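You operate a simulated robot arm through the tools that you are given. There is no shell and no other tool.

You are at the controls of a simulated two-armed robot. One attempt, no reset.

## Task
Steam the grey upper soft in the steel drawer, then steam off.
Fine: shut the drawer before the steam goes on; wait till all five lamps are lit.
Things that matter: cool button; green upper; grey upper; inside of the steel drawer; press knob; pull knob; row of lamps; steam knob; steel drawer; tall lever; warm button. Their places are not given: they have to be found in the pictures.

Only the result counts: the job must be done as asked and must still hold three seconds after the hand-in. Knocking over, shifting, dropping, spilling or breaking anything else fails it.

## Robot
Two 7-joint arms with fingered hands on one trunk that stands fixed in place. Base frame: the origin is at the foot of the trunk, x ahead of it, y to its left, z up; the work surface is at about z = 0.85. Lengths are in m, angles in degrees, forces in N, time in s.
The left shoulder is at [0.03, 0.136, 1.255], the right one opposite. Each reaches about 1.253 m from its shoulder. Payload 5 kg a hand.
The tool frame of a hand sits at the grasp point between the pads (the TCP): z along the fingers, y along the line on which they close. The tips reach 0.042 m beyond it. The gripper opens to 0.208 m; its body begins 0.119 m behind the TCP. The gripper is a hand of 4 fingers: y runs from the thumb to the fingers, the wrist lies at [0, 0, -0.332] in the tool frame.
Orientation is that of the tool frame in the base frame, as a unit quaternion [w, x, y, z]. With the fingers straight down and closing along the base's y, the tool's x points along the base's -x, its y along +y and its z along -z.

## Interface
- The arms move only by the tool drive_tool. It takes "left_steps", "right_steps" or both (then of equal length, played together; a hand with none holds still); each is a list of rows, each an object (a shift or turn left out is 0) with "rot": the turn, a rotation vector about the base's x, y, z in units of 120 degrees (1.0 is 120 degrees), a list of three; "travel": the shift along the base's x, y, z in units of 200 mm (1.0 is 200 mm), a list of three. In form: [{"rot": [rx, ry, rz], "travel": [dx, dy, dz]}, ...]. A call has 1 to 20 rows; each row is the pose to reach, as a shift and turn from the pose commanded when the call began. A call with a number of a shift or a turn outside -1 to 1 is refused whole. Rows are played at 5 a second. More than 0.05 m and 8.6 degrees between two rows, and nothing of the call is played. A pose out of reach is approached as far as the arm can. The call stops where the force on the tool passes 40 N (or 10 N more than at its start, if that is more) or the arm is blocked; 0.2 s more then pass. In this call time passes only in rows, and 0.2 s behind the last. The reply holds the time, the measured pose of the TCP, the force on the tool along the base axes, the opening and the grip force, in the units named above and with some noise, with the torque about the TCP (base axes, N m) and any sound that the robot's microphone picked up, and new pictures: "show" is both (left out), scene, wrist or none (wrist: the cameras of the hands that moved).
- Cameras (640 x 400 px; columns grow to the right, rows downward): "scene" is now at [0.0342, 0.044, 1.9808]; the picture's right is [0.57, -0.82, 0.00], its down [-0.62, -0.44, -0.65] and it looks along [0.53, 0.37, -0.76] (base axes); focal length 376 px, centre (320, 200). "left" rides on the left gripper at [-0.101, 0, -0.145] in its tool frame; the picture's right is [0.00, -1.00, 0.00], its down [0.82, 0.00, -0.57] and it looks along [0.57, 0.00, 0.82] (tool axes); focal length 261 px, centre (320, 200). "right" rides on the right gripper at [0.101, 0, -0.145] in its tool frame; the picture's right is [0.00, 1.00, 0.00], its down [-0.82, 0.00, -0.57] and it looks along [-0.57, 0.00, 0.82] (tool axes); focal length 261 px, centre (320, 200).
- slide_trunk(by): moves the trunk up (or, below 0, down) by that many m; the arms and the scene camera ride with it, the base frame stays. It gives what a move gives, with no picture.
- curl_fingers(finger1, finger2, finger3, thumb_bend, hand): sets how far each is bent, from 0 (flat) to 1 (curled in); at 0.3 the hand is open as for a grip, at 0.7 the pads meet at the TCP. One left out holds its place. A second passes; each finger stops where it meets its share of the squeeze, and holds until it gets a number again. It is the only way to open and close the hand. It gives what a move gives, with no picture; readings hold the bend of each and the force on the fingers (four entries, about 0 where the hand has none), thumb and palm.
- head_to(pan, tilt): turns the head with the scene camera to pan (to the left, within 143 degrees either way) and tilt (down, from -29 to 69), counted from straight ahead of the robot. It gives what a move gives, and a new picture of the scene camera.
- locate(camera, pixels): for up to 12 pixels [column, row] of the newest picture of that camera ("zoom" is the newest enlarged one), the place [x, y, z] in the base frame of the surface seen there, good to about 0.003 m. The clock stands still meanwhile.
- enlarge(camera, box): a new picture of the part [left, top, right, bottom] of that camera's present view, enlarged. The clock stands still meanwhile.
- sign_off(): hands the job in; it is judged then, once.

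Unless the task says otherwise, let go and move clear before handing in.

The tools are called after "Emit:" as a command line: name --argument value ..., lists and objects as JSON in quotes. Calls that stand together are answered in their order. drive_tool: Moves the arms, as the interface text tells. Its arguments: {"type":"object","properties":{"left_steps":{"type":"array","items":{"type":"object","properties":{"rot":{"type":"array","items":{"type":"number"}},"travel":{"type":"array","items":{"type":"number"}}}}},"right_steps":{"type":"array","items":{"type":"object","properties":{"rot":{"type":"array","items":{"type":"number"}},"travel":{"type":"array","items":{"type":"number"}}}}},"show":{"type":"string","enum":["both","scene","wrist","none"]}},"required":[]} The other tools are called the same way: slide_trunk (by) moves the trunk up or down; curl_fingers (finger1, finger2, finger3, thumb_bend, hand) moves the fingers one by one; head_to (pan, tilt) turns the head that bears the scene camera; locate (camera, pixels) gives the place of the surface under pixels of a picture; enlarge (camera, box) takes an enlarged picture of a part of a camera's view; sign_off () hands the job in.

At the start:

```text
clock: 0.0
left_eef_pos: [0.4163, 0.6341, 1.416]
left_tcp_rot: [0.0, 0.0, 1.0, -0.001]
left_wrist_force: [0.5, -0.3, 0.4]
left_moment: [0.03, 0.01, 0.01]
left_grip_width: 0.2075
left_grip_force: 0.0
left_shape: jaw
left_bend: [0.3, 0.3, 0.3, 0.3]
left_finger forces: [0.1, 0.0, 0.0, 0.0, 0.1, 0.0]
right_eef_pos: [0.72, 0.1037, 1.3438]
right_tcp_rot: [0.0, 0.0, 1.0, 0.0]
right_wrist_force: [-0.4, 0.7, -0.2]
right_moment: [0.02, 0.03, 0.02]
right_grip_width: 0.2075
right_grip_force: 0.0
right_shape: jaw
right_bend: [0.3, 0.3, 0.3, 0.3]
right_finger forces: [0.1, 0.1, 0.2, 0.0, 0.1, 0.0]
trunk travel left (down, up): [-0.275, 0.215]
head pan, tilt (commanded): [35.0, 49.5]
```

scene: 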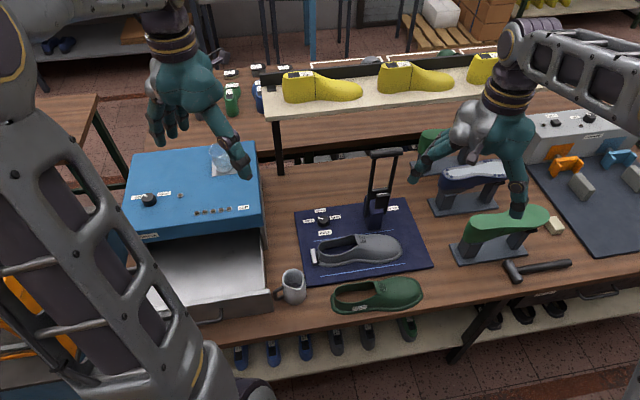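
right: 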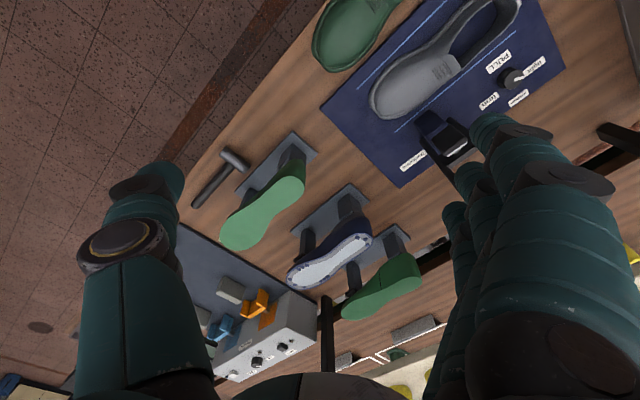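
left: 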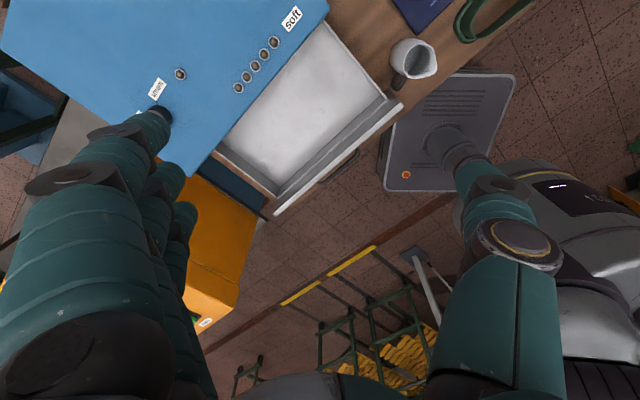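

The scene shows a blue steamer box with an open steel drawer (about 210,275), a grey upper on the blue mat (360,248), a mug (292,285) and a green upper (377,294). I will enlarge these parts to read the labels before moving.

Emit:
enlarge --camera "scene" --box '[110, 130, 290, 260]'

Emit:
enlarge --camera "scene" --box '[280, 140, 450, 320]'

Emit:
locate --camera "scene" --pixels '[[148, 200], [181, 195], [196, 213], [230, 210], [128, 230], [265, 205], [265, 260], [272, 300], [292, 285], [320, 255], [400, 248], [360, 240]]'

```text
3.08 times, centred on (200, 195) of scene
```

zoom: 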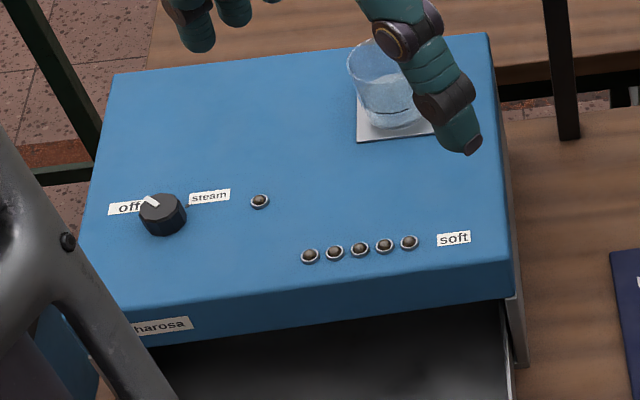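

```text
2.22 times, centred on (365, 230) of scene
```

zoom: 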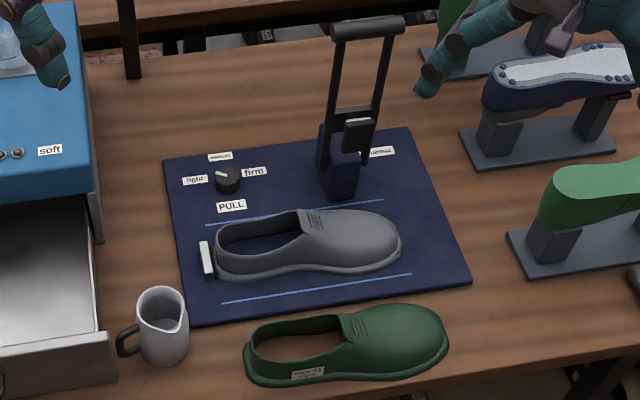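

```text
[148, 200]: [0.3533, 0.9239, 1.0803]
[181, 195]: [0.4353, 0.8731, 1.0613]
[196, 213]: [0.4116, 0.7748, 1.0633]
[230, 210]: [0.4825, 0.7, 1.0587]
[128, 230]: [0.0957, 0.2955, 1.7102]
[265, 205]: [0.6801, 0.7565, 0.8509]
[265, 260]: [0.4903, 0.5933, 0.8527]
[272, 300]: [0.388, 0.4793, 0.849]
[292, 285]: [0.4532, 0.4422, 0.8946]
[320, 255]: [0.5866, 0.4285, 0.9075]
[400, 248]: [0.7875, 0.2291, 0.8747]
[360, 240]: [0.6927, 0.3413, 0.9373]
```

The knob on the blue box reads "off"/"steam", with one lamp plus a row of five lamps and a "soft" label; a glass of water stands on the box top. I'll measure the box, the drawer and the upper with more points.

Emit:
enlarge --camera "scene" --box '[130, 220, 310, 350]'

Emit:
locate --camera "scene" --pixels '[[142, 155], [246, 149], [260, 225], [140, 238], [160, 310], [200, 320], [260, 297], [265, 235], [210, 270], [180, 260], [250, 290], [215, 315]]'

Emit:
locate --camera "left" --pixels '[[325, 23], [400, 105], [276, 214], [217, 153], [330, 90], [275, 150], [240, 135], [340, 155], [412, 60], [160, 118], [180, 73], [325, 40]]'

```text
3.08 times, centred on (220, 285) of scene
```

zoom: 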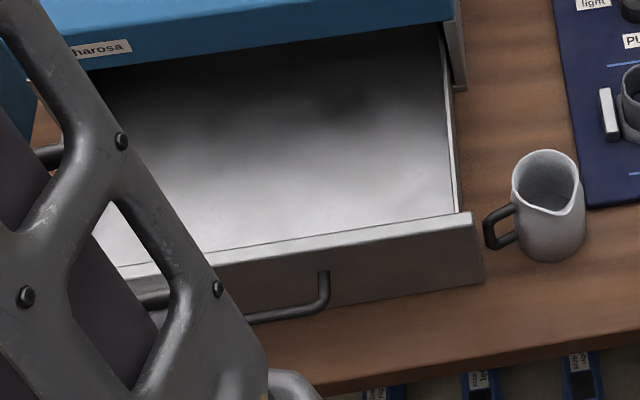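

```text
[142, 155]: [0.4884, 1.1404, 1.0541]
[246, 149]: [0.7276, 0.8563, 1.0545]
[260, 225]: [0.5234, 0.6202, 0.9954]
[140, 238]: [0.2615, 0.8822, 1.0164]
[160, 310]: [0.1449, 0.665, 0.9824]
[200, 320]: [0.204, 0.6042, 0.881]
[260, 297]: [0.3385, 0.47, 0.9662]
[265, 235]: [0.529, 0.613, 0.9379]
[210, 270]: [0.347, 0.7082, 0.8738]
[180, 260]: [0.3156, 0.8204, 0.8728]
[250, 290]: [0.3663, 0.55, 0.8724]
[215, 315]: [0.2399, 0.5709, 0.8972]
```

```text
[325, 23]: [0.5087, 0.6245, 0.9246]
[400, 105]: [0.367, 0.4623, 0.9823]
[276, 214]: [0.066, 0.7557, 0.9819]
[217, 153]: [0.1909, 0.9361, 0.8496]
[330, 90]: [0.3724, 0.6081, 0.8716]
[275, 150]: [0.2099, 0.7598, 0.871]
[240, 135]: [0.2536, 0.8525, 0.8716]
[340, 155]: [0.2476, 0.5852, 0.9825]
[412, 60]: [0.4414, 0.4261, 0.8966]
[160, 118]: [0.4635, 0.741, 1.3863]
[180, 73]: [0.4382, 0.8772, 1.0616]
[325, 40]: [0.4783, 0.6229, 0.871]
```

Box front edge runs along roughly (0.71,-0.70), so the drawer slides along (-0.70,-0.71) and stands about 0.22 m open; floor z≈0.871, rim z≈0.982. Now I look closely at the upper, the lever and the knob.

Emit:
enlarge --camera "scene" --box '[295, 140, 435, 275]'

Emit:
locate --camera "scene" --pixels '[[385, 153], [372, 155], [398, 152], [376, 225], [366, 218], [388, 215], [378, 188], [313, 257], [318, 243], [345, 266], [358, 234], [401, 253]]'

Emit:
enlarge --camera "scene" --box '[125, 175, 205, 225]'

```text
2.96 times, centred on (365, 208) of scene
```

zoom: 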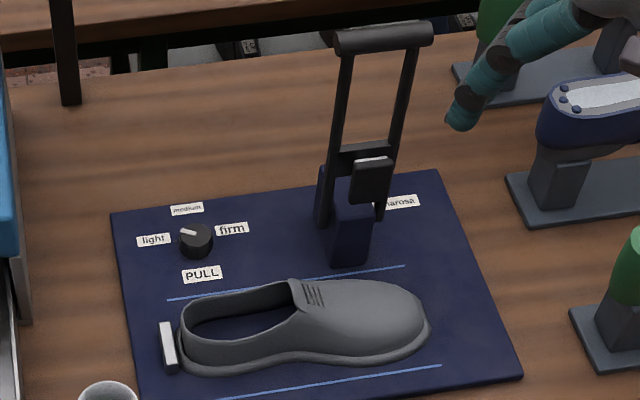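

```text
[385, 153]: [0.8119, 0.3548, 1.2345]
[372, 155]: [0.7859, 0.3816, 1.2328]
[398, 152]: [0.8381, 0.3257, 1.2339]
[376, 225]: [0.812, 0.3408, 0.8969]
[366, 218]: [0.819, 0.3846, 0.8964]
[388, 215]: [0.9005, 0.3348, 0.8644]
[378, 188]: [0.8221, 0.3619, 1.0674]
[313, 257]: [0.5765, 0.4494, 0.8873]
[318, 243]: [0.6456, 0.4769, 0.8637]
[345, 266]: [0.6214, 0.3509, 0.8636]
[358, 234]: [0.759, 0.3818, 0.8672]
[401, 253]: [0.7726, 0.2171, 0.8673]
```

```text
8.00 times, centred on (165, 200) of scene
```

zoom: 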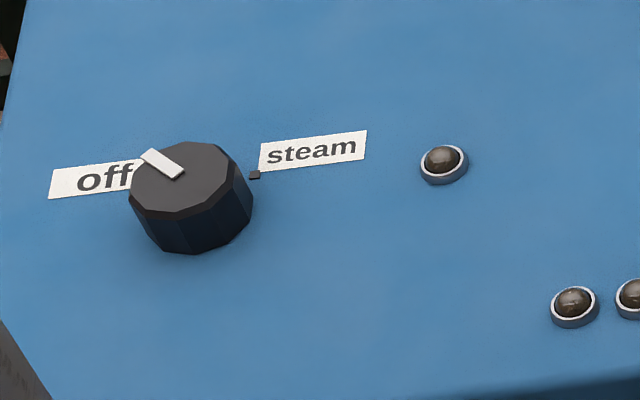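

The lever's crossbar tops out at z≈1.235 around (0.81,0.355), about 10 cm beside the upper, and the knob pointer is at "off". I'll swing the right hand out of the way and bring the left hand, turned −44°, part of the way over the upper at its present height.

Emit:
drive_tool --left_steps '[{"rot": [0, 0, -0.061], "travel": [0.1, -0.114, 0]}, {"rot": [0, 0, -0.122], "travel": [0.2, -0.228, 0]}, {"rot": [0, 0, -0.183], "travel": [0.3, -0.342, 0]}, {"rot": [0, 0, -0.244], "travel": [0.4, -0.457, 0]}, {"rot": [0, 0, -0.305], "travel": [0.5, -0.571, 0]}, {"rot": [0, 0, -0.366], "travel": [0.6, -0.685, 0]}]' --right_steps '[{"travel": [-0.1, -0.166, 0]}, {"travel": [-0.2, -0.333, 0]}, {"travel": [-0.3, -0.5, 0]}, {"travel": [-0.4, -0.666, 0]}, {"travel": [-0.5, -0.833, 0]}, {"travel": [-0.6, -1.0, 0]}]' --show "both"

```text
clock: 1.4
left_eef_pos: [0.5392, 0.4964, 1.4179]
left_tcp_rot: [0.0, 0.374, 0.927, 0.001]
left_wrist_force: [0.4, -0.9, 0.3]
left_moment: [0.17, -0.04, -0.02]
left_grip_width: 0.2076
left_grip_force: 0.0
left_shape: jaw
left_bend: [0.3, 0.3, 0.3, 0.3]
left_finger forces: [0.0, 0.0, 0.0, 0.0, 0.1, 0.0]
right_eef_pos: [0.6001, -0.0977, 1.3445]
right_tcp_rot: [0.0, -0.001, 1.0, 0.0]
right_wrist_force: [-0.8, -1.8, 0.5]
right_moment: [0.17, -0.03, 0.0]
right_grip_width: 0.2076
right_grip_force: 0.1
right_shape: jaw
right_bend: [0.3, 0.3, 0.3, 0.3]
right_finger forces: [0.0, 0.0, 0.0, 0.1, 0.0, 0.0]
trunk travel left (down, up): [-0.275, 0.215]
head pan, tilt (commanded): [35.0, 49.5]
```

scene: 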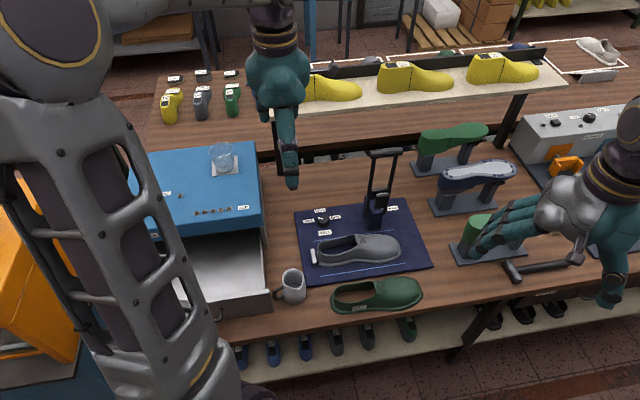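
right: 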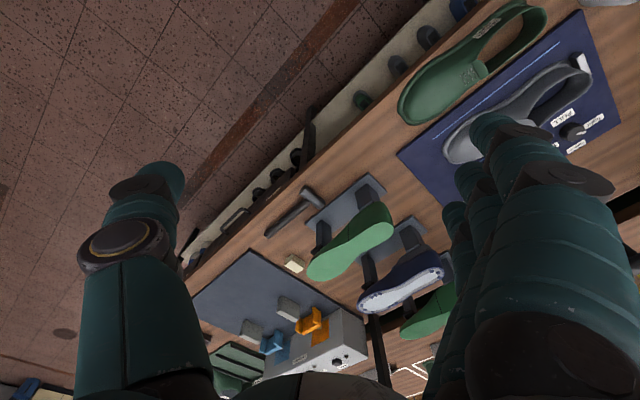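
left: 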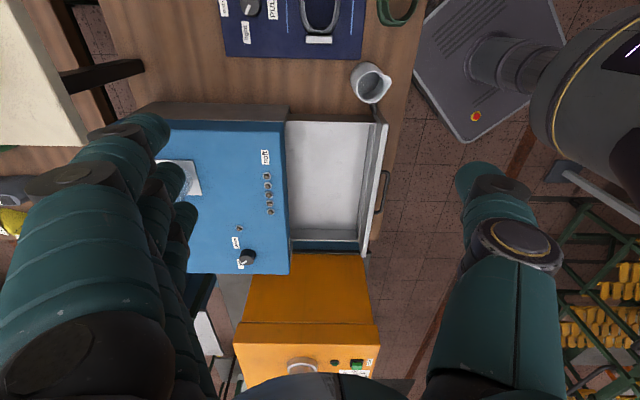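

The path is clear and the right hand is out of the way. I measure the upper's outline around pixels (312–402, 234–268) before going over it.

Emit:
enlarge --camera "scene" --box '[300, 222, 412, 278]'

Emit:
locate --camera "scene" --pixels '[[315, 262], [320, 266], [335, 264], [350, 262], [365, 262], [380, 261], [395, 257], [340, 235], [350, 236], [370, 238], [385, 237], [330, 238]]'

Emit:
locate --camera "scene" --pixels '[[330, 248], [340, 246], [350, 244], [345, 250], [355, 250], [365, 250], [375, 245], [390, 245], [325, 243], [322, 250], [292, 270], [300, 270]]'

```text
5.71 times, centred on (356, 250) of scene
```

zoom: 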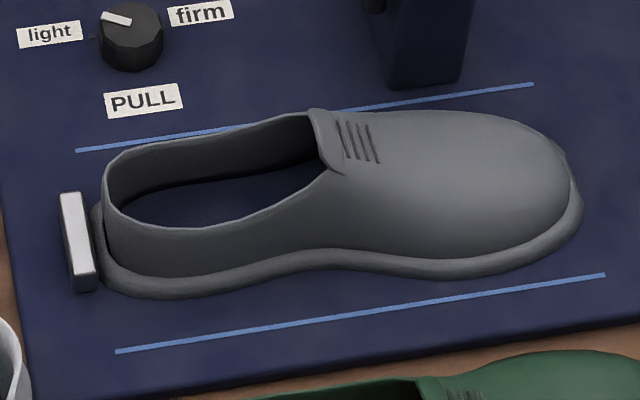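

```text
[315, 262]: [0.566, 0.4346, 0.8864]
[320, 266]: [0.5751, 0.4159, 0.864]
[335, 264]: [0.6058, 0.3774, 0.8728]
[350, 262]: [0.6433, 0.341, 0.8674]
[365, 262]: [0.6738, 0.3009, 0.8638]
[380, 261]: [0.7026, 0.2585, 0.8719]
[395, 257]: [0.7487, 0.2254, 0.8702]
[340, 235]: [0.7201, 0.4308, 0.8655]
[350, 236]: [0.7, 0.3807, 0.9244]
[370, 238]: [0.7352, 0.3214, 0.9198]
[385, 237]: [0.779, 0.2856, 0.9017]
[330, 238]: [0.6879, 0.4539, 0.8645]
```

```text
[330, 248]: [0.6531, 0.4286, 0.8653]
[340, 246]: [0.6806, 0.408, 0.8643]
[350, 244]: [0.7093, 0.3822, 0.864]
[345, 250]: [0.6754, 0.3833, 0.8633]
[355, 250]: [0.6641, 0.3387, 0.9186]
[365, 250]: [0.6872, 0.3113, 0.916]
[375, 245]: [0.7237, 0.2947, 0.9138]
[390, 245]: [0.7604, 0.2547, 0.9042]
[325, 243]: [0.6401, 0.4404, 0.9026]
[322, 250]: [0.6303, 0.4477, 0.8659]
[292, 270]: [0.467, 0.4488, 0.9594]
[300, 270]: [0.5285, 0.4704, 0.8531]
```

The upper spans about 0.285 m along (0.716,-0.698), centre near (0.69,0.34), width about 0.09, top z≈0.937, and it is soleless (mat visible inside). I'll move the left hand over a grasp point a bit heelward of the lever and pre-shape the fingers narrower.

Emit:
drive_tool --left_steps '[{"travel": [0.126, -0.126, 0]}, {"travel": [0.252, -0.252, 0]}, {"travel": [0.378, -0.378, 0]}, {"travel": [0.504, -0.504, 0]}, {"travel": [0.63, -0.63, 0]}]' --show "none"

Emit:
curl_fingers --hand "left" --finger1 0.4 --finger2 0.4 --finger3 0.4 --thumb_bend 0.4

Emit:
drive_tool --left_steps '[{"travel": [0, 0, 0]}]' --show "both"

```text
clock: 2.6
left_eef_pos: [0.662, 0.3694, 1.4171]
left_tcp_rot: [0.0, 0.373, 0.928, 0.001]
left_wrist_force: [0.4, -1.0, -0.9]
left_moment: [0.0, 0.1, 0.03]
left_grip_width: 0.2079
left_grip_force: 0.0
left_shape: jaw
left_bend: [0.3, 0.3, 0.3, 0.3]
left_finger forces: [0.0, 0.1, 0.1, 0.1, 0.0, 0.0]
right_eef_pos: [0.6021, -0.0955, 1.3441]
right_tcp_rot: [-0.001, 0.0, 1.0, -0.001]
right_wrist_force: [0.7, -1.1, -0.8]
right_moment: [0.07, 0.1, 0.01]
right_grip_width: 0.208
right_grip_force: 0.1
right_shape: jaw
right_bend: [0.3, 0.3, 0.3, 0.3]
right_finger forces: [0.0, 0.0, 0.0, 0.0, 0.0, 0.0]
trunk travel left (down, up): [-0.275, 0.215]
head pan, tilt (commanded): [35.0, 49.5]
```

```text
clock: 3.6
left_eef_pos: [0.6611, 0.3704, 1.4178]
left_tcp_rot: [0.0, 0.373, 0.928, 0.0]
left_wrist_force: [0.0, 0.3, 0.6]
left_moment: [-0.02, 0.05, 0.03]
left_grip_width: 0.1737
left_grip_force: 0.0
left_shape: fingers
left_bend: [0.4, 0.4, 0.4, 0.4]
left_finger forces: [0.1, 0.0, 0.1, 0.1, 0.1, 0.1]
right_eef_pos: [0.6006, -0.0955, 1.3447]
right_tcp_rot: [0.001, 0.0, 1.0, 0.0]
right_wrist_force: [0.1, 0.6, -0.7]
right_moment: [-0.02, 0.01, -0.01]
right_grip_width: 0.2077
right_grip_force: 0.0
right_shape: jaw
right_bend: [0.3, 0.3, 0.3, 0.3]
right_finger forces: [0.0, 0.0, 0.1, 0.1, 0.0, 0.1]
trunk travel left (down, up): [-0.275, 0.215]
head pan, tilt (commanded): [35.0, 49.5]
```

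```text
clock: 4.0
left_eef_pos: [0.6611, 0.371, 1.4184]
left_tcp_rot: [0.0, 0.374, 0.927, 0.0]
left_wrist_force: [1.0, 0.3, -0.9]
left_moment: [0.0, 0.03, 0.01]
left_grip_width: 0.1735
left_grip_force: 0.2
left_shape: fingers
left_bend: [0.4, 0.4, 0.4, 0.4]
left_finger forces: [0.0, 0.1, 0.0, 0.1, 0.0, 0.0]
right_eef_pos: [0.6009, -0.0967, 1.3459]
right_tcp_rot: [0.0, 0.0, 1.0, 0.0]
right_wrist_force: [0.4, -0.2, 0.5]
right_moment: [0.02, 0.02, 0.01]
right_grip_width: 0.2078
right_grip_force: 0.0
right_shape: jaw
right_bend: [0.3, 0.3, 0.3, 0.3]
right_finger forces: [0.0, 0.0, 0.0, 0.1, 0.1, 0.0]
trunk travel left (down, up): [-0.275, 0.215]
head pan, tilt (commanded): [35.0, 49.5]
```

scene: 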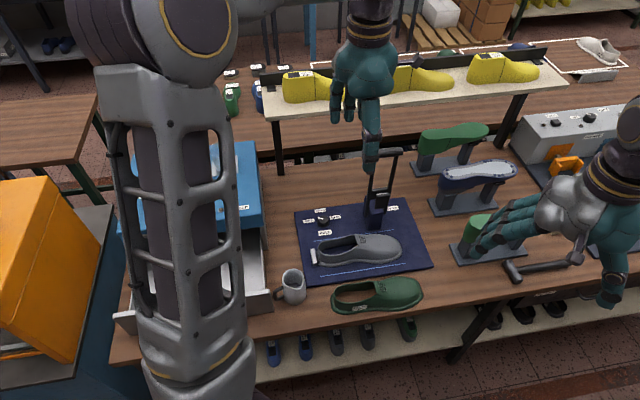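
left: 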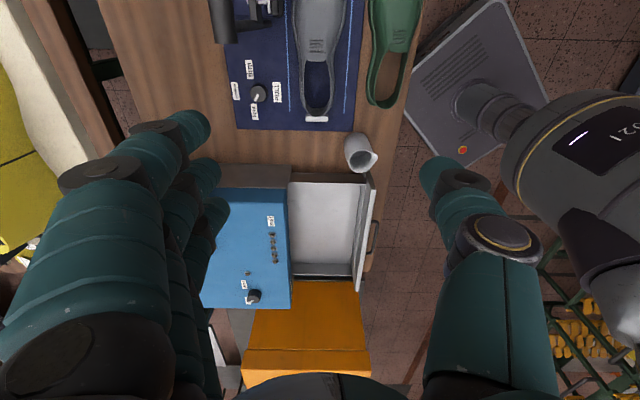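

The hand hovers above the upper; the three fingers (left side of the wrist picture) face the lever side. I check the lever's nearest rod and block (pixels near 366–372, 165–215) for clearance before descending.

Emit:
enlarge --camera "scene" --box '[345, 140, 425, 240]'

Emit:
locate --camera "zoom" --pixels '[[270, 100], [250, 200], [230, 280], [225, 330], [240, 360], [270, 420], [230, 60], [300, 440], [245, 260], [300, 250], [262, 150], [215, 340]]'

Emit:
enlarge --camera "left" --box '[200, 0, 440, 180]'

```text
4.00 times, centred on (385, 190) of scene
```

zoom: 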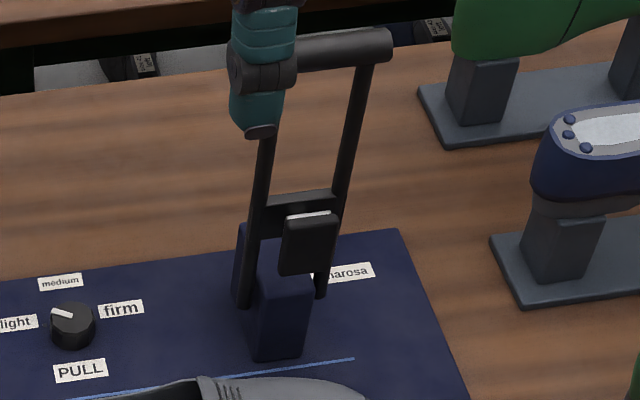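

```text
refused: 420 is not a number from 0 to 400
```

```text
2.22 times, centred on (320, 90) of left
```

zoom: 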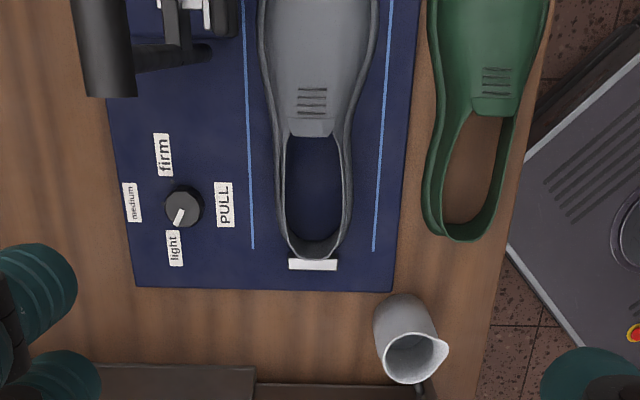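

The aligned wrist picture shows the upper nicely: opening from (320,260) up to the throat (315,130) in the zoom. I measure its outline and the lever's near points in that zoom.

Emit:
locate --camera "zoom" --pixels '[[263, 40], [378, 40], [277, 110], [354, 130], [285, 170], [350, 170], [283, 215], [350, 215], [315, 125], [318, 252], [110, 95], [190, 50]]'

Emit:
locate --camera "scene" --pixels '[[409, 190], [406, 210], [405, 215], [412, 228], [375, 175], [378, 190], [410, 162], [372, 158], [408, 165], [375, 210], [380, 200], [372, 205]]'

Emit:
enlarge --camera "scene" --box '[345, 140, 425, 190]'

```text
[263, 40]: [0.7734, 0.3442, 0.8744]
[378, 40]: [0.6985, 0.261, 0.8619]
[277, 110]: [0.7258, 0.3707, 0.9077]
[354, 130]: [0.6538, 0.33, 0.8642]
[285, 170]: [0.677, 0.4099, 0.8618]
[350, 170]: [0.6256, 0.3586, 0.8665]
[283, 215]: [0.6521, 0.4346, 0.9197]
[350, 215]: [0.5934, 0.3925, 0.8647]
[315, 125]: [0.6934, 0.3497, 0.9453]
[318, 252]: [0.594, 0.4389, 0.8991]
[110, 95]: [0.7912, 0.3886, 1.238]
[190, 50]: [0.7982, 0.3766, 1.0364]
```

```text
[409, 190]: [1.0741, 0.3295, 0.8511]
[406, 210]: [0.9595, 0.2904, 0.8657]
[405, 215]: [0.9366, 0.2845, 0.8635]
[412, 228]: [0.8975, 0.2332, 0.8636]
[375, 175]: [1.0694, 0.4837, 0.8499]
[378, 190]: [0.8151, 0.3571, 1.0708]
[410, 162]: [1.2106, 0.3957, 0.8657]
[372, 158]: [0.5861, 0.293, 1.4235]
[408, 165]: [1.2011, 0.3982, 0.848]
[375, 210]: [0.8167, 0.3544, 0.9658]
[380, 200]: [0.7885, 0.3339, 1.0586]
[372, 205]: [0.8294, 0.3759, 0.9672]
```

```text
8.00 times, centred on (385, 165) of scene
```

zoom: 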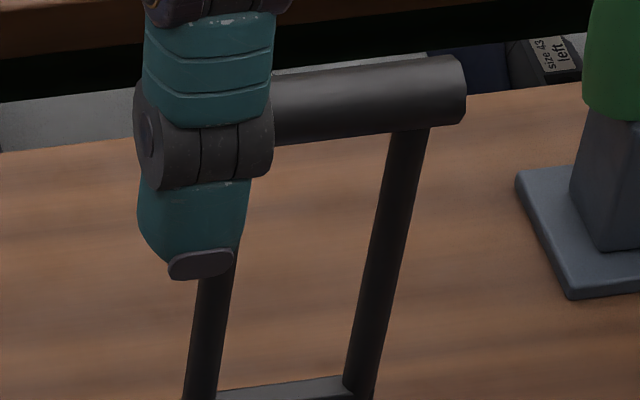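

The lever starts at t≈0.29 along the shoe axis while my fingers end at ≈0.257, so it fits; the green upper near the thumb side needs checking as well.

Emit:
enlarge --camera "left" --box '[280, 0, 440, 130]'

Emit:
curl_fingers --hand "left" --finger1 0.48 --finger2 0.48 --finger3 0.48 --thumb_bend 0.48

Emit:
locate --camera "left" --pixels '[[369, 20], [369, 40], [366, 60], [365, 80], [367, 95], [372, 103], [366, 70], [350, 10], [341, 60], [352, 150], [368, 150], [375, 160]]'

```text
3.08 times, centred on (360, 65) of left
```

zoom: 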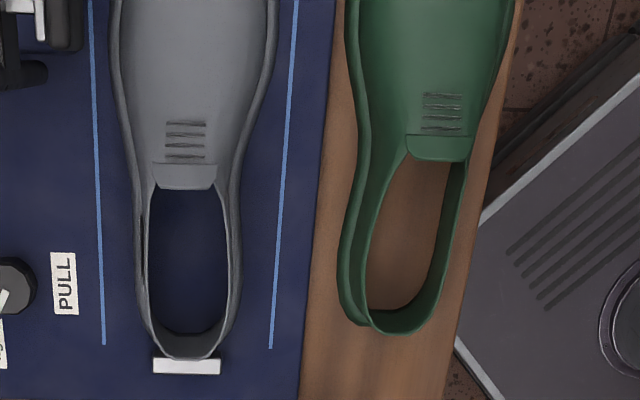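

```text
clock: 5.0
left_eef_pos: [0.6619, 0.37, 1.4184]
left_tcp_rot: [0.0, 0.374, 0.927, 0.0]
left_wrist_force: [0.7, -0.3, -0.7]
left_moment: [0.02, 0.0, 0.0]
left_grip_width: 0.132
left_grip_force: 0.2
left_shape: fingers
left_bend: [0.48, 0.48, 0.48, 0.48]
left_finger forces: [0.1, 0.1, 0.0, 0.0, 0.0, 0.0]
right_eef_pos: [0.6007, -0.0963, 1.3456]
right_tcp_rot: [0.0, 0.0, 1.0, 0.0]
right_wrist_force: [0.4, -0.1, 0.1]
right_moment: [-0.02, -0.01, -0.02]
right_grip_width: 0.2079
right_grip_force: 0.0
right_shape: jaw
right_bend: [0.3, 0.3, 0.3, 0.3]
right_finger forces: [0.0, 0.1, 0.1, 0.0, 0.1, 0.0]
trunk travel left (down, up): [-0.275, 0.215]
head pan, tilt (commanded): [35.0, 49.5]
```

```text
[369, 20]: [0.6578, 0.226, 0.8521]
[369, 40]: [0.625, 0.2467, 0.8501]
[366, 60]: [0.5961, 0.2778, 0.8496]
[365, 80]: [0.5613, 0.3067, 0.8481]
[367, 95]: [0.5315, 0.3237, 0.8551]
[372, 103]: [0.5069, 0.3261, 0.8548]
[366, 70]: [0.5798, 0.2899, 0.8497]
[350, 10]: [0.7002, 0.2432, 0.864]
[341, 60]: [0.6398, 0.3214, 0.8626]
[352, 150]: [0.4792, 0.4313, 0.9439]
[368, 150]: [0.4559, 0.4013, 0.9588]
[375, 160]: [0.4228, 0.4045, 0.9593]
```

The thumb side clears the green upper (its edge s≈0.612 versus thumb ≈0.64). I descend 0.2 m with a small shift toward the heel and look again.

Emit:
drive_tool --left_steps '[{"travel": [-0.015, 0.037, -0.2]}, {"travel": [-0.015, 0.037, -0.4]}, {"travel": [-0.015, 0.037, -0.6]}, {"travel": [-0.015, 0.037, -0.8]}, {"travel": [-0.015, 0.037, -1.0]}]' --show "both"

```text
clock: 6.2
left_eef_pos: [0.6615, 0.3795, 1.217]
left_tcp_rot: [0.0, 0.374, 0.927, 0.001]
left_wrist_force: [0.9, 0.6, -0.5]
left_moment: [0.0, 0.06, 0.01]
left_grip_width: 0.1315
left_grip_force: 0.1
left_shape: fingers
left_bend: [0.48, 0.48, 0.48, 0.48]
left_finger forces: [0.1, 0.0, 0.0, 0.0, 0.1, 0.0]
right_eef_pos: [0.6014, -0.095, 1.3448]
right_tcp_rot: [0.0, 0.0, 1.0, 0.0]
right_wrist_force: [1.4, -0.1, 0.6]
right_moment: [0.01, 0.07, -0.04]
right_grip_width: 0.208
right_grip_force: 0.0
right_shape: jaw
right_bend: [0.3, 0.3, 0.3, 0.3]
right_finger forces: [0.1, 0.0, 0.0, 0.1, 0.0, 0.0]
trunk travel left (down, up): [-0.275, 0.215]
head pan, tilt (commanded): [35.0, 49.5]
```

scene: 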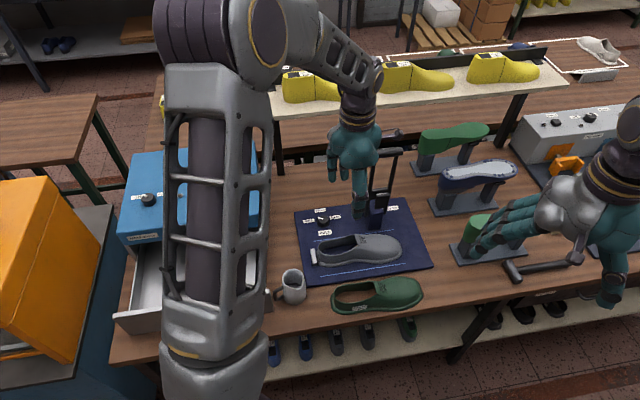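
left: 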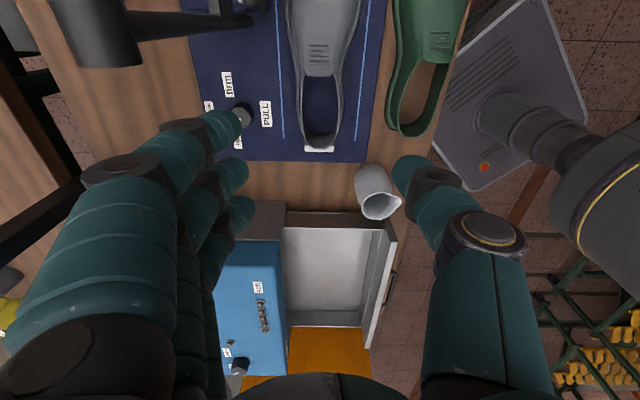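

The TCP projects to about (320,88) in the wrist picture, just behind the throat of the grey upper, and the lever handle (190,25) stays clear of the fingers. I go down another 0.19 m, fingertips still above the upper.

Emit:
drive_tool --left_steps '[{"travel": [-0.008, 0, -0.2]}, {"travel": [-0.008, 0, -0.4]}, {"travel": [-0.008, 0, -0.6]}, {"travel": [-0.008, 0, -0.8]}, {"travel": [-0.008, 0, -0.95]}]' --show "both"

```text
clock: 7.4
left_eef_pos: [0.6592, 0.3803, 1.0266]
left_tcp_rot: [0.002, 0.373, 0.928, 0.001]
left_wrist_force: [1.2, -0.2, -0.2]
left_moment: [-0.01, 0.06, -0.02]
left_grip_width: 0.1315
left_grip_force: 0.1
left_shape: fingers
left_bend: [0.48, 0.48, 0.48, 0.48]
left_finger forces: [0.1, 0.1, 0.0, 0.0, 0.0, 0.0]
right_eef_pos: [0.6019, -0.0963, 1.3456]
right_tcp_rot: [0.0, 0.0, 1.0, 0.001]
right_wrist_force: [0.7, 1.5, -0.2]
right_moment: [0.02, 0.04, 0.0]
right_grip_width: 0.2079
right_grip_force: 0.1
right_shape: jaw
right_bend: [0.3, 0.3, 0.3, 0.3]
right_finger forces: [0.0, 0.0, 0.0, 0.0, 0.0, 0.1]
trunk travel left (down, up): [-0.275, 0.215]
head pan, tilt (commanded): [35.0, 49.5]
```

scene: 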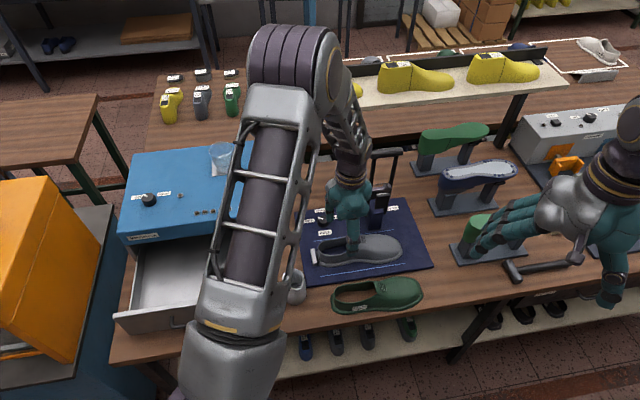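
left: 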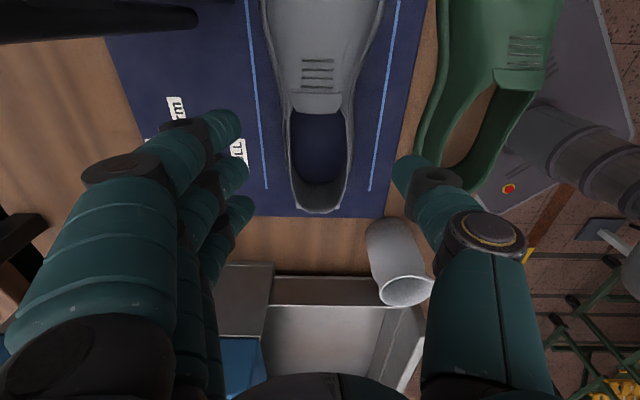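

The upper's throat and heel opening line up with the hand (opening centre near (320,140)), both sides clear. I lower slowly to TCP z≈0.925 and check.

Emit:
drive_tool --left_steps '[{"travel": [0, 0, -0.1]}, {"travel": [0, 0, -0.2]}, {"travel": [0, 0, -0.3]}, {"travel": [0, 0, -0.4]}, {"travel": [0, 0, -0.5]}]' --show "both"

```text
clock: 8.6
left_eef_pos: [0.6593, 0.3774, 0.9262]
left_tcp_rot: [0.0, 0.374, 0.927, 0.0]
left_wrist_force: [1.0, -0.4, -0.5]
left_moment: [-0.04, 0.06, 0.0]
left_grip_width: 0.1315
left_grip_force: 0.1
left_shape: fingers
left_bend: [0.48, 0.48, 0.48, 0.48]
left_finger forces: [0.0, 0.1, 0.0, 0.0, 0.0, 0.0]
right_eef_pos: [0.6, -0.0952, 1.3451]
right_tcp_rot: [0.001, 0.0, 1.0, 0.0]
right_wrist_force: [0.9, -0.3, -0.2]
right_moment: [0.0, 0.04, 0.0]
right_grip_width: 0.208
right_grip_force: 0.0
right_shape: jaw
right_bend: [0.3, 0.3, 0.3, 0.3]
right_finger forces: [0.0, 0.1, 0.0, 0.0, 0.1, 0.1]
trunk travel left (down, up): [-0.275, 0.215]
head pan, tilt (commanded): [35.0, 49.5]
```

scene: 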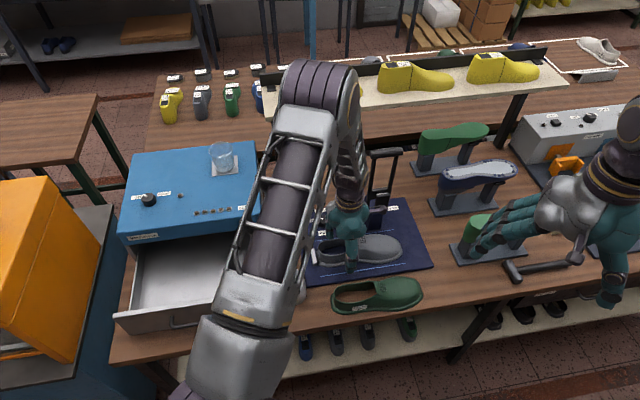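
left: 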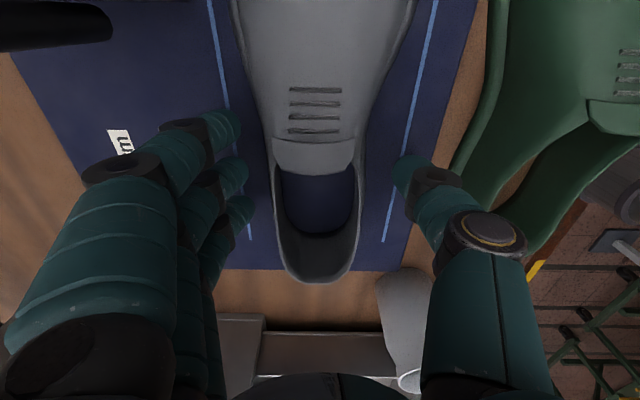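

Fingertips at (235,120)/(245,165)/(250,210) and thumb tip (400,170) straddle the upper's walls behind the throat. I shift 5 mm toward the finger side to centre and lower another 14 mm.

Emit:
drive_tool --left_steps '[{"travel": [0.017, 0.018, -0.02]}, {"travel": [0.017, 0.018, -0.05]}, {"travel": [0.017, 0.018, -0.07]}]' --show "wrist"

```text
clock: 9.6
left_eef_pos: [0.6644, 0.3832, 0.9165]
left_tcp_rot: [0.002, 0.374, 0.927, 0.001]
left_wrist_force: [-3.6, 3.8, 23.6]
left_moment: [-1.24, 1.7, -0.4]
left_grip_width: 0.134
left_grip_force: 11.7
left_shape: fingers
left_bend: [0.48, 0.48, 0.48, 0.48]
left_finger forces: [0.0, 0.0, 0.0, 0.1, 24.2, 0.1]
right_eef_pos: [0.6004, -0.096, 1.346]
right_tcp_rot: [0.0, 0.0, 1.0, 0.0]
right_wrist_force: [0.2, 0.5, 0.7]
right_moment: [-0.04, 0.07, -0.03]
right_grip_width: 0.2081
right_grip_force: 0.0
right_shape: jaw
right_bend: [0.3, 0.3, 0.3, 0.3]
right_finger forces: [0.0, 0.0, 0.0, 0.0, 0.1, 0.0]
trunk travel left (down, up): [-0.275, 0.215]
head pan, tilt (commanded): [35.0, 49.5]
stopped in row 3 (left hand): the force on the tool passed its limit at 44 N (the readings are from after the stop); the commanded pose is now the measured one
```

left: 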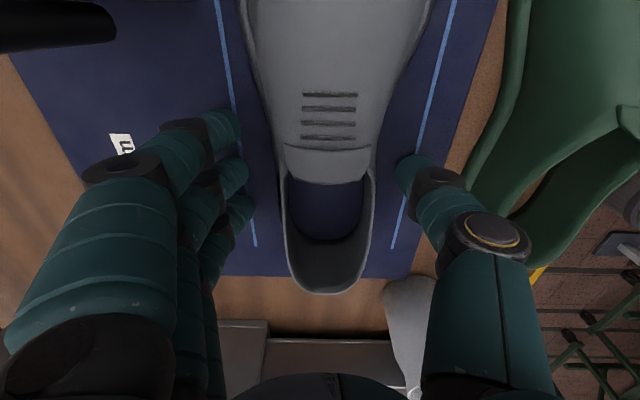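

The thumb tip touched the mat (24 N on the thumb) at TCP z 0.9165, so that is the floor. I raise 5 mm, shift back 2.5 mm to centre, and check the force is gone.

Emit:
drive_tool --left_steps '[{"travel": [0, 0, 0.03]}, {"travel": [-0.01, -0.01, 0.03]}]' --show "wrist"

```text
clock: 10.2
left_eef_pos: [0.6632, 0.382, 0.92]
left_tcp_rot: [0.002, 0.374, 0.927, 0.001]
left_wrist_force: [0.0, -1.2, 0.1]
left_moment: [0.02, -0.01, 0.0]
left_grip_width: 0.1315
left_grip_force: 0.1
left_shape: fingers
left_bend: [0.48, 0.48, 0.48, 0.48]
left_finger forces: [0.1, 0.1, 0.1, 0.1, 0.0, 0.0]
right_eef_pos: [0.6003, -0.0959, 1.3463]
right_tcp_rot: [0.0, 0.0, 1.0, 0.0]
right_wrist_force: [0.3, 0.6, -0.1]
right_moment: [0.01, -0.03, -0.02]
right_grip_width: 0.2079
right_grip_force: 0.0
right_shape: jaw
right_bend: [0.3, 0.3, 0.3, 0.3]
right_finger forces: [0.0, 0.1, 0.0, 0.1, 0.0, 0.0]
trunk travel left (down, up): [-0.275, 0.215]
head pan, tilt (commanded): [35.0, 49.5]
```

left: 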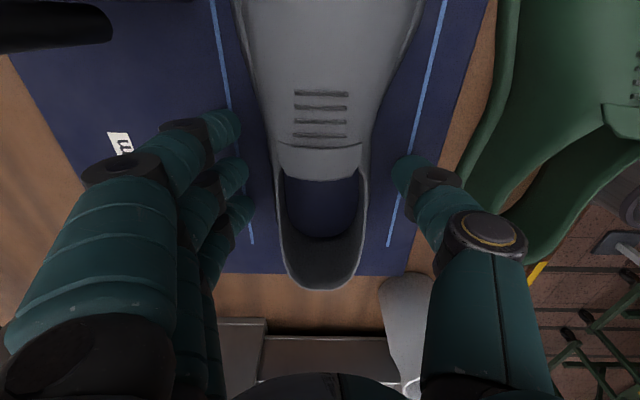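

Force is gone and the gap is even on both sides. I close the four fingers gradually on the upper.

Emit:
curl_fingers --hand "left" --finger1 0.58 --finger2 0.58 --finger3 0.58 --thumb_bend 0.56

Emit:
drive_tool --left_steps '[{"travel": [0, 0, 0]}]' --show "wrist"

```text
clock: 11.2
left_eef_pos: [0.6616, 0.3807, 0.9209]
left_tcp_rot: [0.002, 0.374, 0.927, 0.001]
left_wrist_force: [0.1, -0.9, -0.9]
left_moment: [-0.03, 0.03, 0.01]
left_grip_width: 0.0932
left_grip_force: 2.6
left_shape: fingers
left_bend: [0.56, 0.56, 0.57, 0.55]
left_finger forces: [1.3, 0.5, 0.6, 0.0, 2.6, 0.1]
right_eef_pos: [0.6015, -0.0958, 1.3457]
right_tcp_rot: [-0.001, 0.0, 1.0, 0.0]
right_wrist_force: [-0.3, 0.1, -0.2]
right_moment: [-0.01, -0.04, -0.03]
right_grip_width: 0.2078
right_grip_force: 0.1
right_shape: jaw
right_bend: [0.3, 0.3, 0.3, 0.3]
right_finger forces: [0.0, 0.0, 0.0, 0.1, 0.1, 0.0]
trunk travel left (down, up): [-0.275, 0.215]
head pan, tilt (commanded): [35.0, 49.5]
```

```text
clock: 11.6
left_eef_pos: [0.6624, 0.381, 0.9203]
left_tcp_rot: [0.002, 0.373, 0.928, 0.001]
left_wrist_force: [-0.6, -0.3, -0.9]
left_moment: [-0.03, 0.04, 0.01]
left_grip_width: 0.093
left_grip_force: 2.5
left_shape: fingers
left_bend: [0.56, 0.56, 0.57, 0.55]
left_finger forces: [1.4, 0.6, 0.6, 0.1, 2.6, 0.0]
right_eef_pos: [0.6012, -0.0957, 1.346]
right_tcp_rot: [0.0, 0.0, 1.0, 0.0]
right_wrist_force: [0.8, -0.3, -0.7]
right_moment: [-0.02, 0.0, 0.0]
right_grip_width: 0.208
right_grip_force: 0.0
right_shape: jaw
right_bend: [0.3, 0.3, 0.3, 0.3]
right_finger forces: [0.0, 0.0, 0.1, 0.1, 0.1, 0.0]
trunk travel left (down, up): [-0.275, 0.215]
head pan, tilt (commanded): [35.0, 49.5]
```

left: 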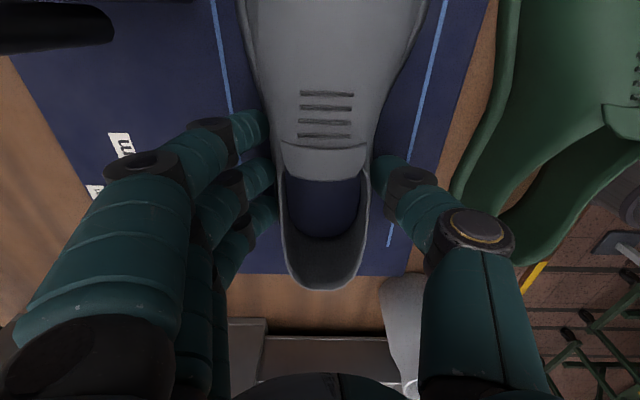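

All four digits touch the upper lightly (2.5 N total). I tighten a little for a safe lift.

Emit:
curl_fingers --hand "left" --finger1 0.63 --finger2 0.63 --finger3 0.63 --thumb_bend 0.63

```text
clock: 12.6
left_eef_pos: [0.6635, 0.3801, 0.9199]
left_tcp_rot: [0.002, 0.374, 0.927, 0.001]
left_wrist_force: [0.9, 0.7, 1.2]
left_moment: [-0.07, 0.05, 0.02]
left_grip_width: 0.0905
left_grip_force: 22.0
left_shape: fingers
left_bend: [0.57, 0.58, 0.58, 0.58]
left_finger forces: [7.5, 7.2, 7.0, 0.0, 21.0, 0.1]
right_eef_pos: [0.6011, -0.0961, 1.3469]
right_tcp_rot: [0.001, 0.0, 1.0, 0.0]
right_wrist_force: [0.2, -0.2, 0.7]
right_moment: [0.01, 0.0, -0.02]
right_grip_width: 0.2078
right_grip_force: 0.0
right_shape: jaw
right_bend: [0.3, 0.3, 0.3, 0.3]
right_finger forces: [0.1, 0.0, 0.1, 0.1, 0.0, 0.1]
trunk travel left (down, up): [-0.275, 0.215]
head pan, tilt (commanded): [35.0, 49.5]
```

Grip is 22 N with all fingers sharing. I lift 4 cm and ease 1.5 cm away from the lever's pad, then look.

Emit:
drive_tool --left_steps '[{"travel": [0, 0, 0.05]}, {"travel": [0, 0, 0.12]}, {"travel": [0, 0, 0.2]}, {"travel": [-0.052, -0.054, 0.22]}]' --show "both"

```text
clock: 13.6
left_eef_pos: [0.6511, 0.3693, 0.964]
left_tcp_rot: [0.001, 0.373, 0.928, 0.002]
left_wrist_force: [-0.1, 0.4, -0.8]
left_moment: [0.07, 0.01, -0.01]
left_grip_width: 0.0908
left_grip_force: 20.9
left_shape: fingers
left_bend: [0.57, 0.58, 0.58, 0.58]
left_finger forces: [6.9, 6.9, 6.7, 0.1, 20.7, 0.0]
right_eef_pos: [0.5999, -0.0954, 1.3459]
right_tcp_rot: [0.0, 0.0, 1.0, 0.0]
right_wrist_force: [0.0, -0.2, 0.0]
right_moment: [0.07, 0.0, -0.03]
right_grip_width: 0.2075
right_grip_force: 0.1
right_shape: jaw
right_bend: [0.3, 0.3, 0.3, 0.3]
right_finger forces: [0.0, 0.1, 0.1, 0.1, 0.0, 0.1]
trunk travel left (down, up): [-0.275, 0.215]
head pan, tilt (commanded): [35.0, 49.5]
```

scene: 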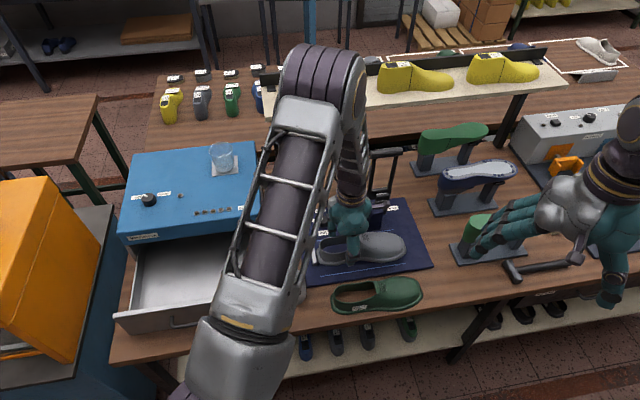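
left: 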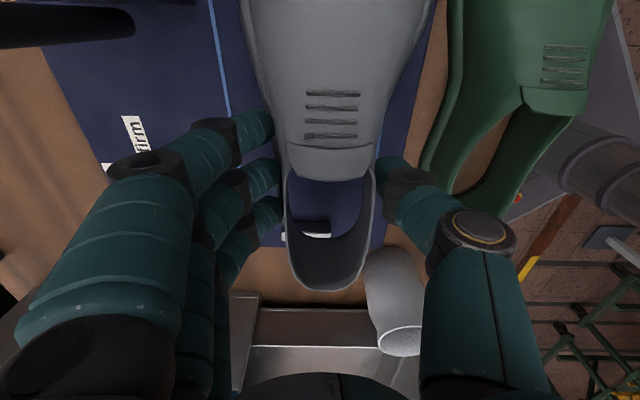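

The upper rides with the hand, lifted clear of the heel stop. I move diagonally away from the lever and up to about z 1.14, above the jug and the drawer rim.

Emit:
drive_tool --left_steps '[{"travel": [-0.08, 0.08, 0.12]}, {"travel": [-0.17, 0.165, 0.25]}, {"travel": [-0.25, 0.25, 0.4]}, {"travel": [-0.25, 0.25, 0.6]}, {"travel": [-0.25, 0.25, 0.8]}, {"travel": [-0.25, 0.25, 0.95]}]' --show "both"

```text
clock: 15.0
left_eef_pos: [0.5998, 0.42, 1.1541]
left_tcp_rot: [0.003, 0.374, 0.927, 0.002]
left_wrist_force: [-0.5, 0.2, -0.3]
left_moment: [0.01, -0.06, -0.03]
left_grip_width: 0.0908
left_grip_force: 20.8
left_shape: fingers
left_bend: [0.57, 0.58, 0.58, 0.58]
left_finger forces: [6.8, 6.9, 6.8, 0.1, 20.5, 0.0]
right_eef_pos: [0.5995, -0.0969, 1.3469]
right_tcp_rot: [0.0, 0.0, 1.0, -0.001]
right_wrist_force: [0.1, -0.5, 0.3]
right_moment: [0.03, -0.06, 0.0]
right_grip_width: 0.2078
right_grip_force: 0.0
right_shape: jaw
right_bend: [0.3, 0.3, 0.3, 0.3]
right_finger forces: [0.0, 0.0, 0.0, 0.1, 0.1, 0.0]
trunk travel left (down, up): [-0.275, 0.215]
head pan, tilt (commanded): [35.0, 49.5]
```

scene: 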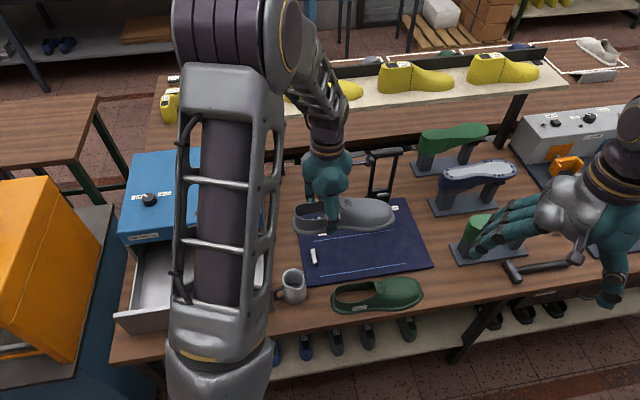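
left: 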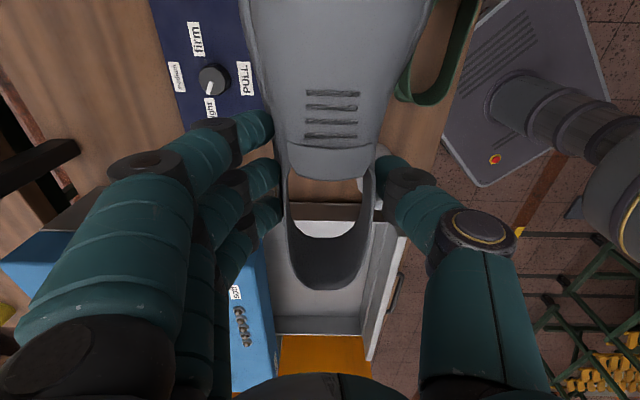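

The upper hangs level and steady. Drawer gap (front inner s≈0.605, box face s≈0.808) leaves room for the hand; I carry it along the drawer axis direction at this height, half the way first.

Emit:
drive_tool --left_steps '[{"travel": [-0.14, 0.128, 0]}, {"travel": [-0.28, 0.256, 0]}, {"travel": [-0.42, 0.384, 0]}, {"travel": [-0.56, 0.512, 0]}, {"travel": [-0.7, 0.64, 0]}, {"travel": [-0.845, 0.767, 0]}]' --show "both"

```text
clock: 16.4
left_eef_pos: [0.4313, 0.5736, 1.1574]
left_tcp_rot: [0.002, 0.374, 0.927, 0.001]
left_wrist_force: [-0.9, -0.2, -0.8]
left_moment: [0.02, -0.05, 0.01]
left_grip_width: 0.0907
left_grip_force: 20.1
left_shape: fingers
left_bend: [0.57, 0.58, 0.58, 0.58]
left_finger forces: [6.6, 6.7, 6.7, 0.0, 20.3, 0.0]
right_eef_pos: [0.5998, -0.0959, 1.3463]
right_tcp_rot: [0.001, 0.0, 1.0, 0.001]
right_wrist_force: [-1.2, 0.3, 1.1]
right_moment: [-0.05, -0.14, 0.05]
right_grip_width: 0.2077
right_grip_force: 0.0
right_shape: jaw
right_bend: [0.3, 0.3, 0.3, 0.3]
right_finger forces: [0.0, 0.0, 0.1, 0.1, 0.0, 0.0]
trunk travel left (down, up): [-0.275, 0.215]
head pan, tilt (commanded): [35.0, 49.5]
```

scene: 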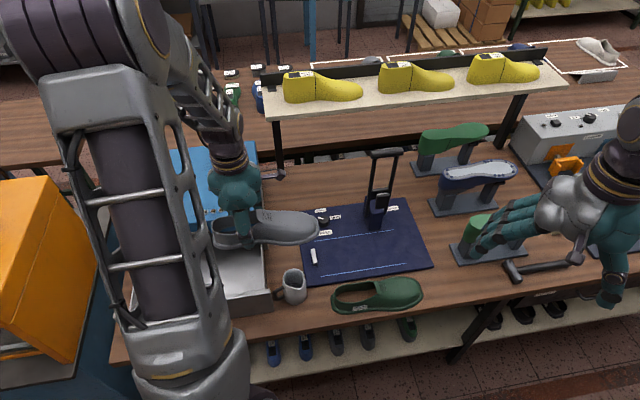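
left: 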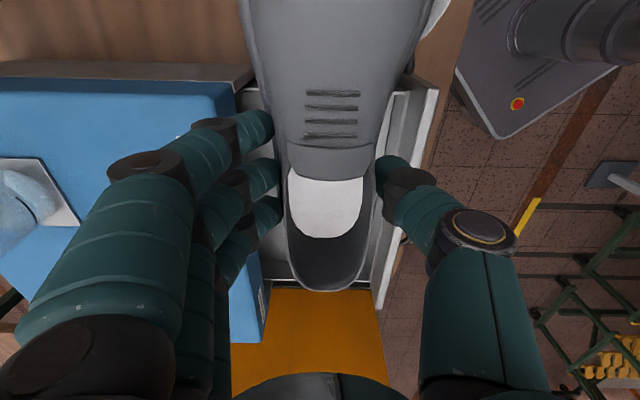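

The upper is now partly over the drawer, box edge at column ~262 and drawer front at ~400 in the wrist picture. I carry it the second half.

Emit:
drive_tool --left_steps '[{"travel": [-0.14, 0.128, 0]}, {"travel": [-0.28, 0.256, 0]}, {"travel": [-0.42, 0.384, 0]}, {"travel": [-0.56, 0.512, 0]}, {"travel": [-0.7, 0.64, 0]}, {"travel": [-0.845, 0.767, 0]}]' --show "both"

```text
clock: 17.8
left_eef_pos: [0.262, 0.7283, 1.1573]
left_tcp_rot: [0.003, 0.374, 0.927, 0.0]
left_wrist_force: [0.4, 0.5, -2.1]
left_moment: [0.0, 0.04, 0.03]
left_grip_width: 0.0905
left_grip_force: 20.4
left_shape: fingers
left_bend: [0.57, 0.58, 0.58, 0.58]
left_finger forces: [6.7, 6.7, 6.6, 0.0, 20.2, 0.0]
right_eef_pos: [0.5996, -0.095, 1.3471]
right_tcp_rot: [0.001, 0.0, 1.0, 0.0]
right_wrist_force: [-0.8, 1.0, 0.8]
right_moment: [-0.1, -0.13, -0.02]
right_grip_width: 0.2079
right_grip_force: 0.1
right_shape: jaw
right_bend: [0.3, 0.3, 0.3, 0.3]
right_finger forces: [0.0, 0.0, 0.0, 0.0, 0.0, 0.0]
trunk travel left (down, up): [-0.275, 0.215]
head pan, tilt (commanded): [35.0, 49.5]
```

scene: 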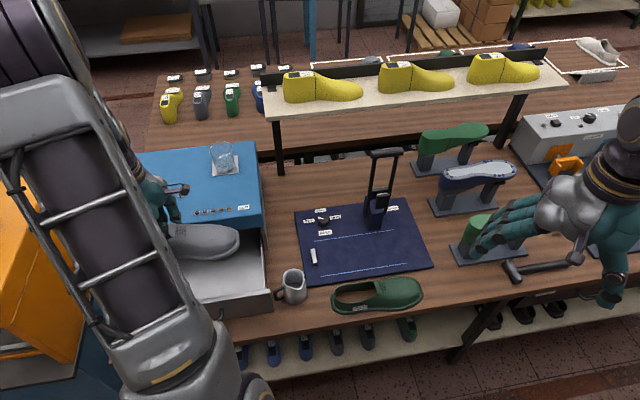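
left: 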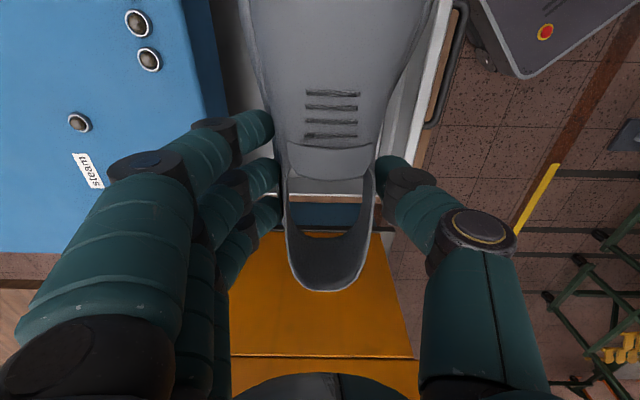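

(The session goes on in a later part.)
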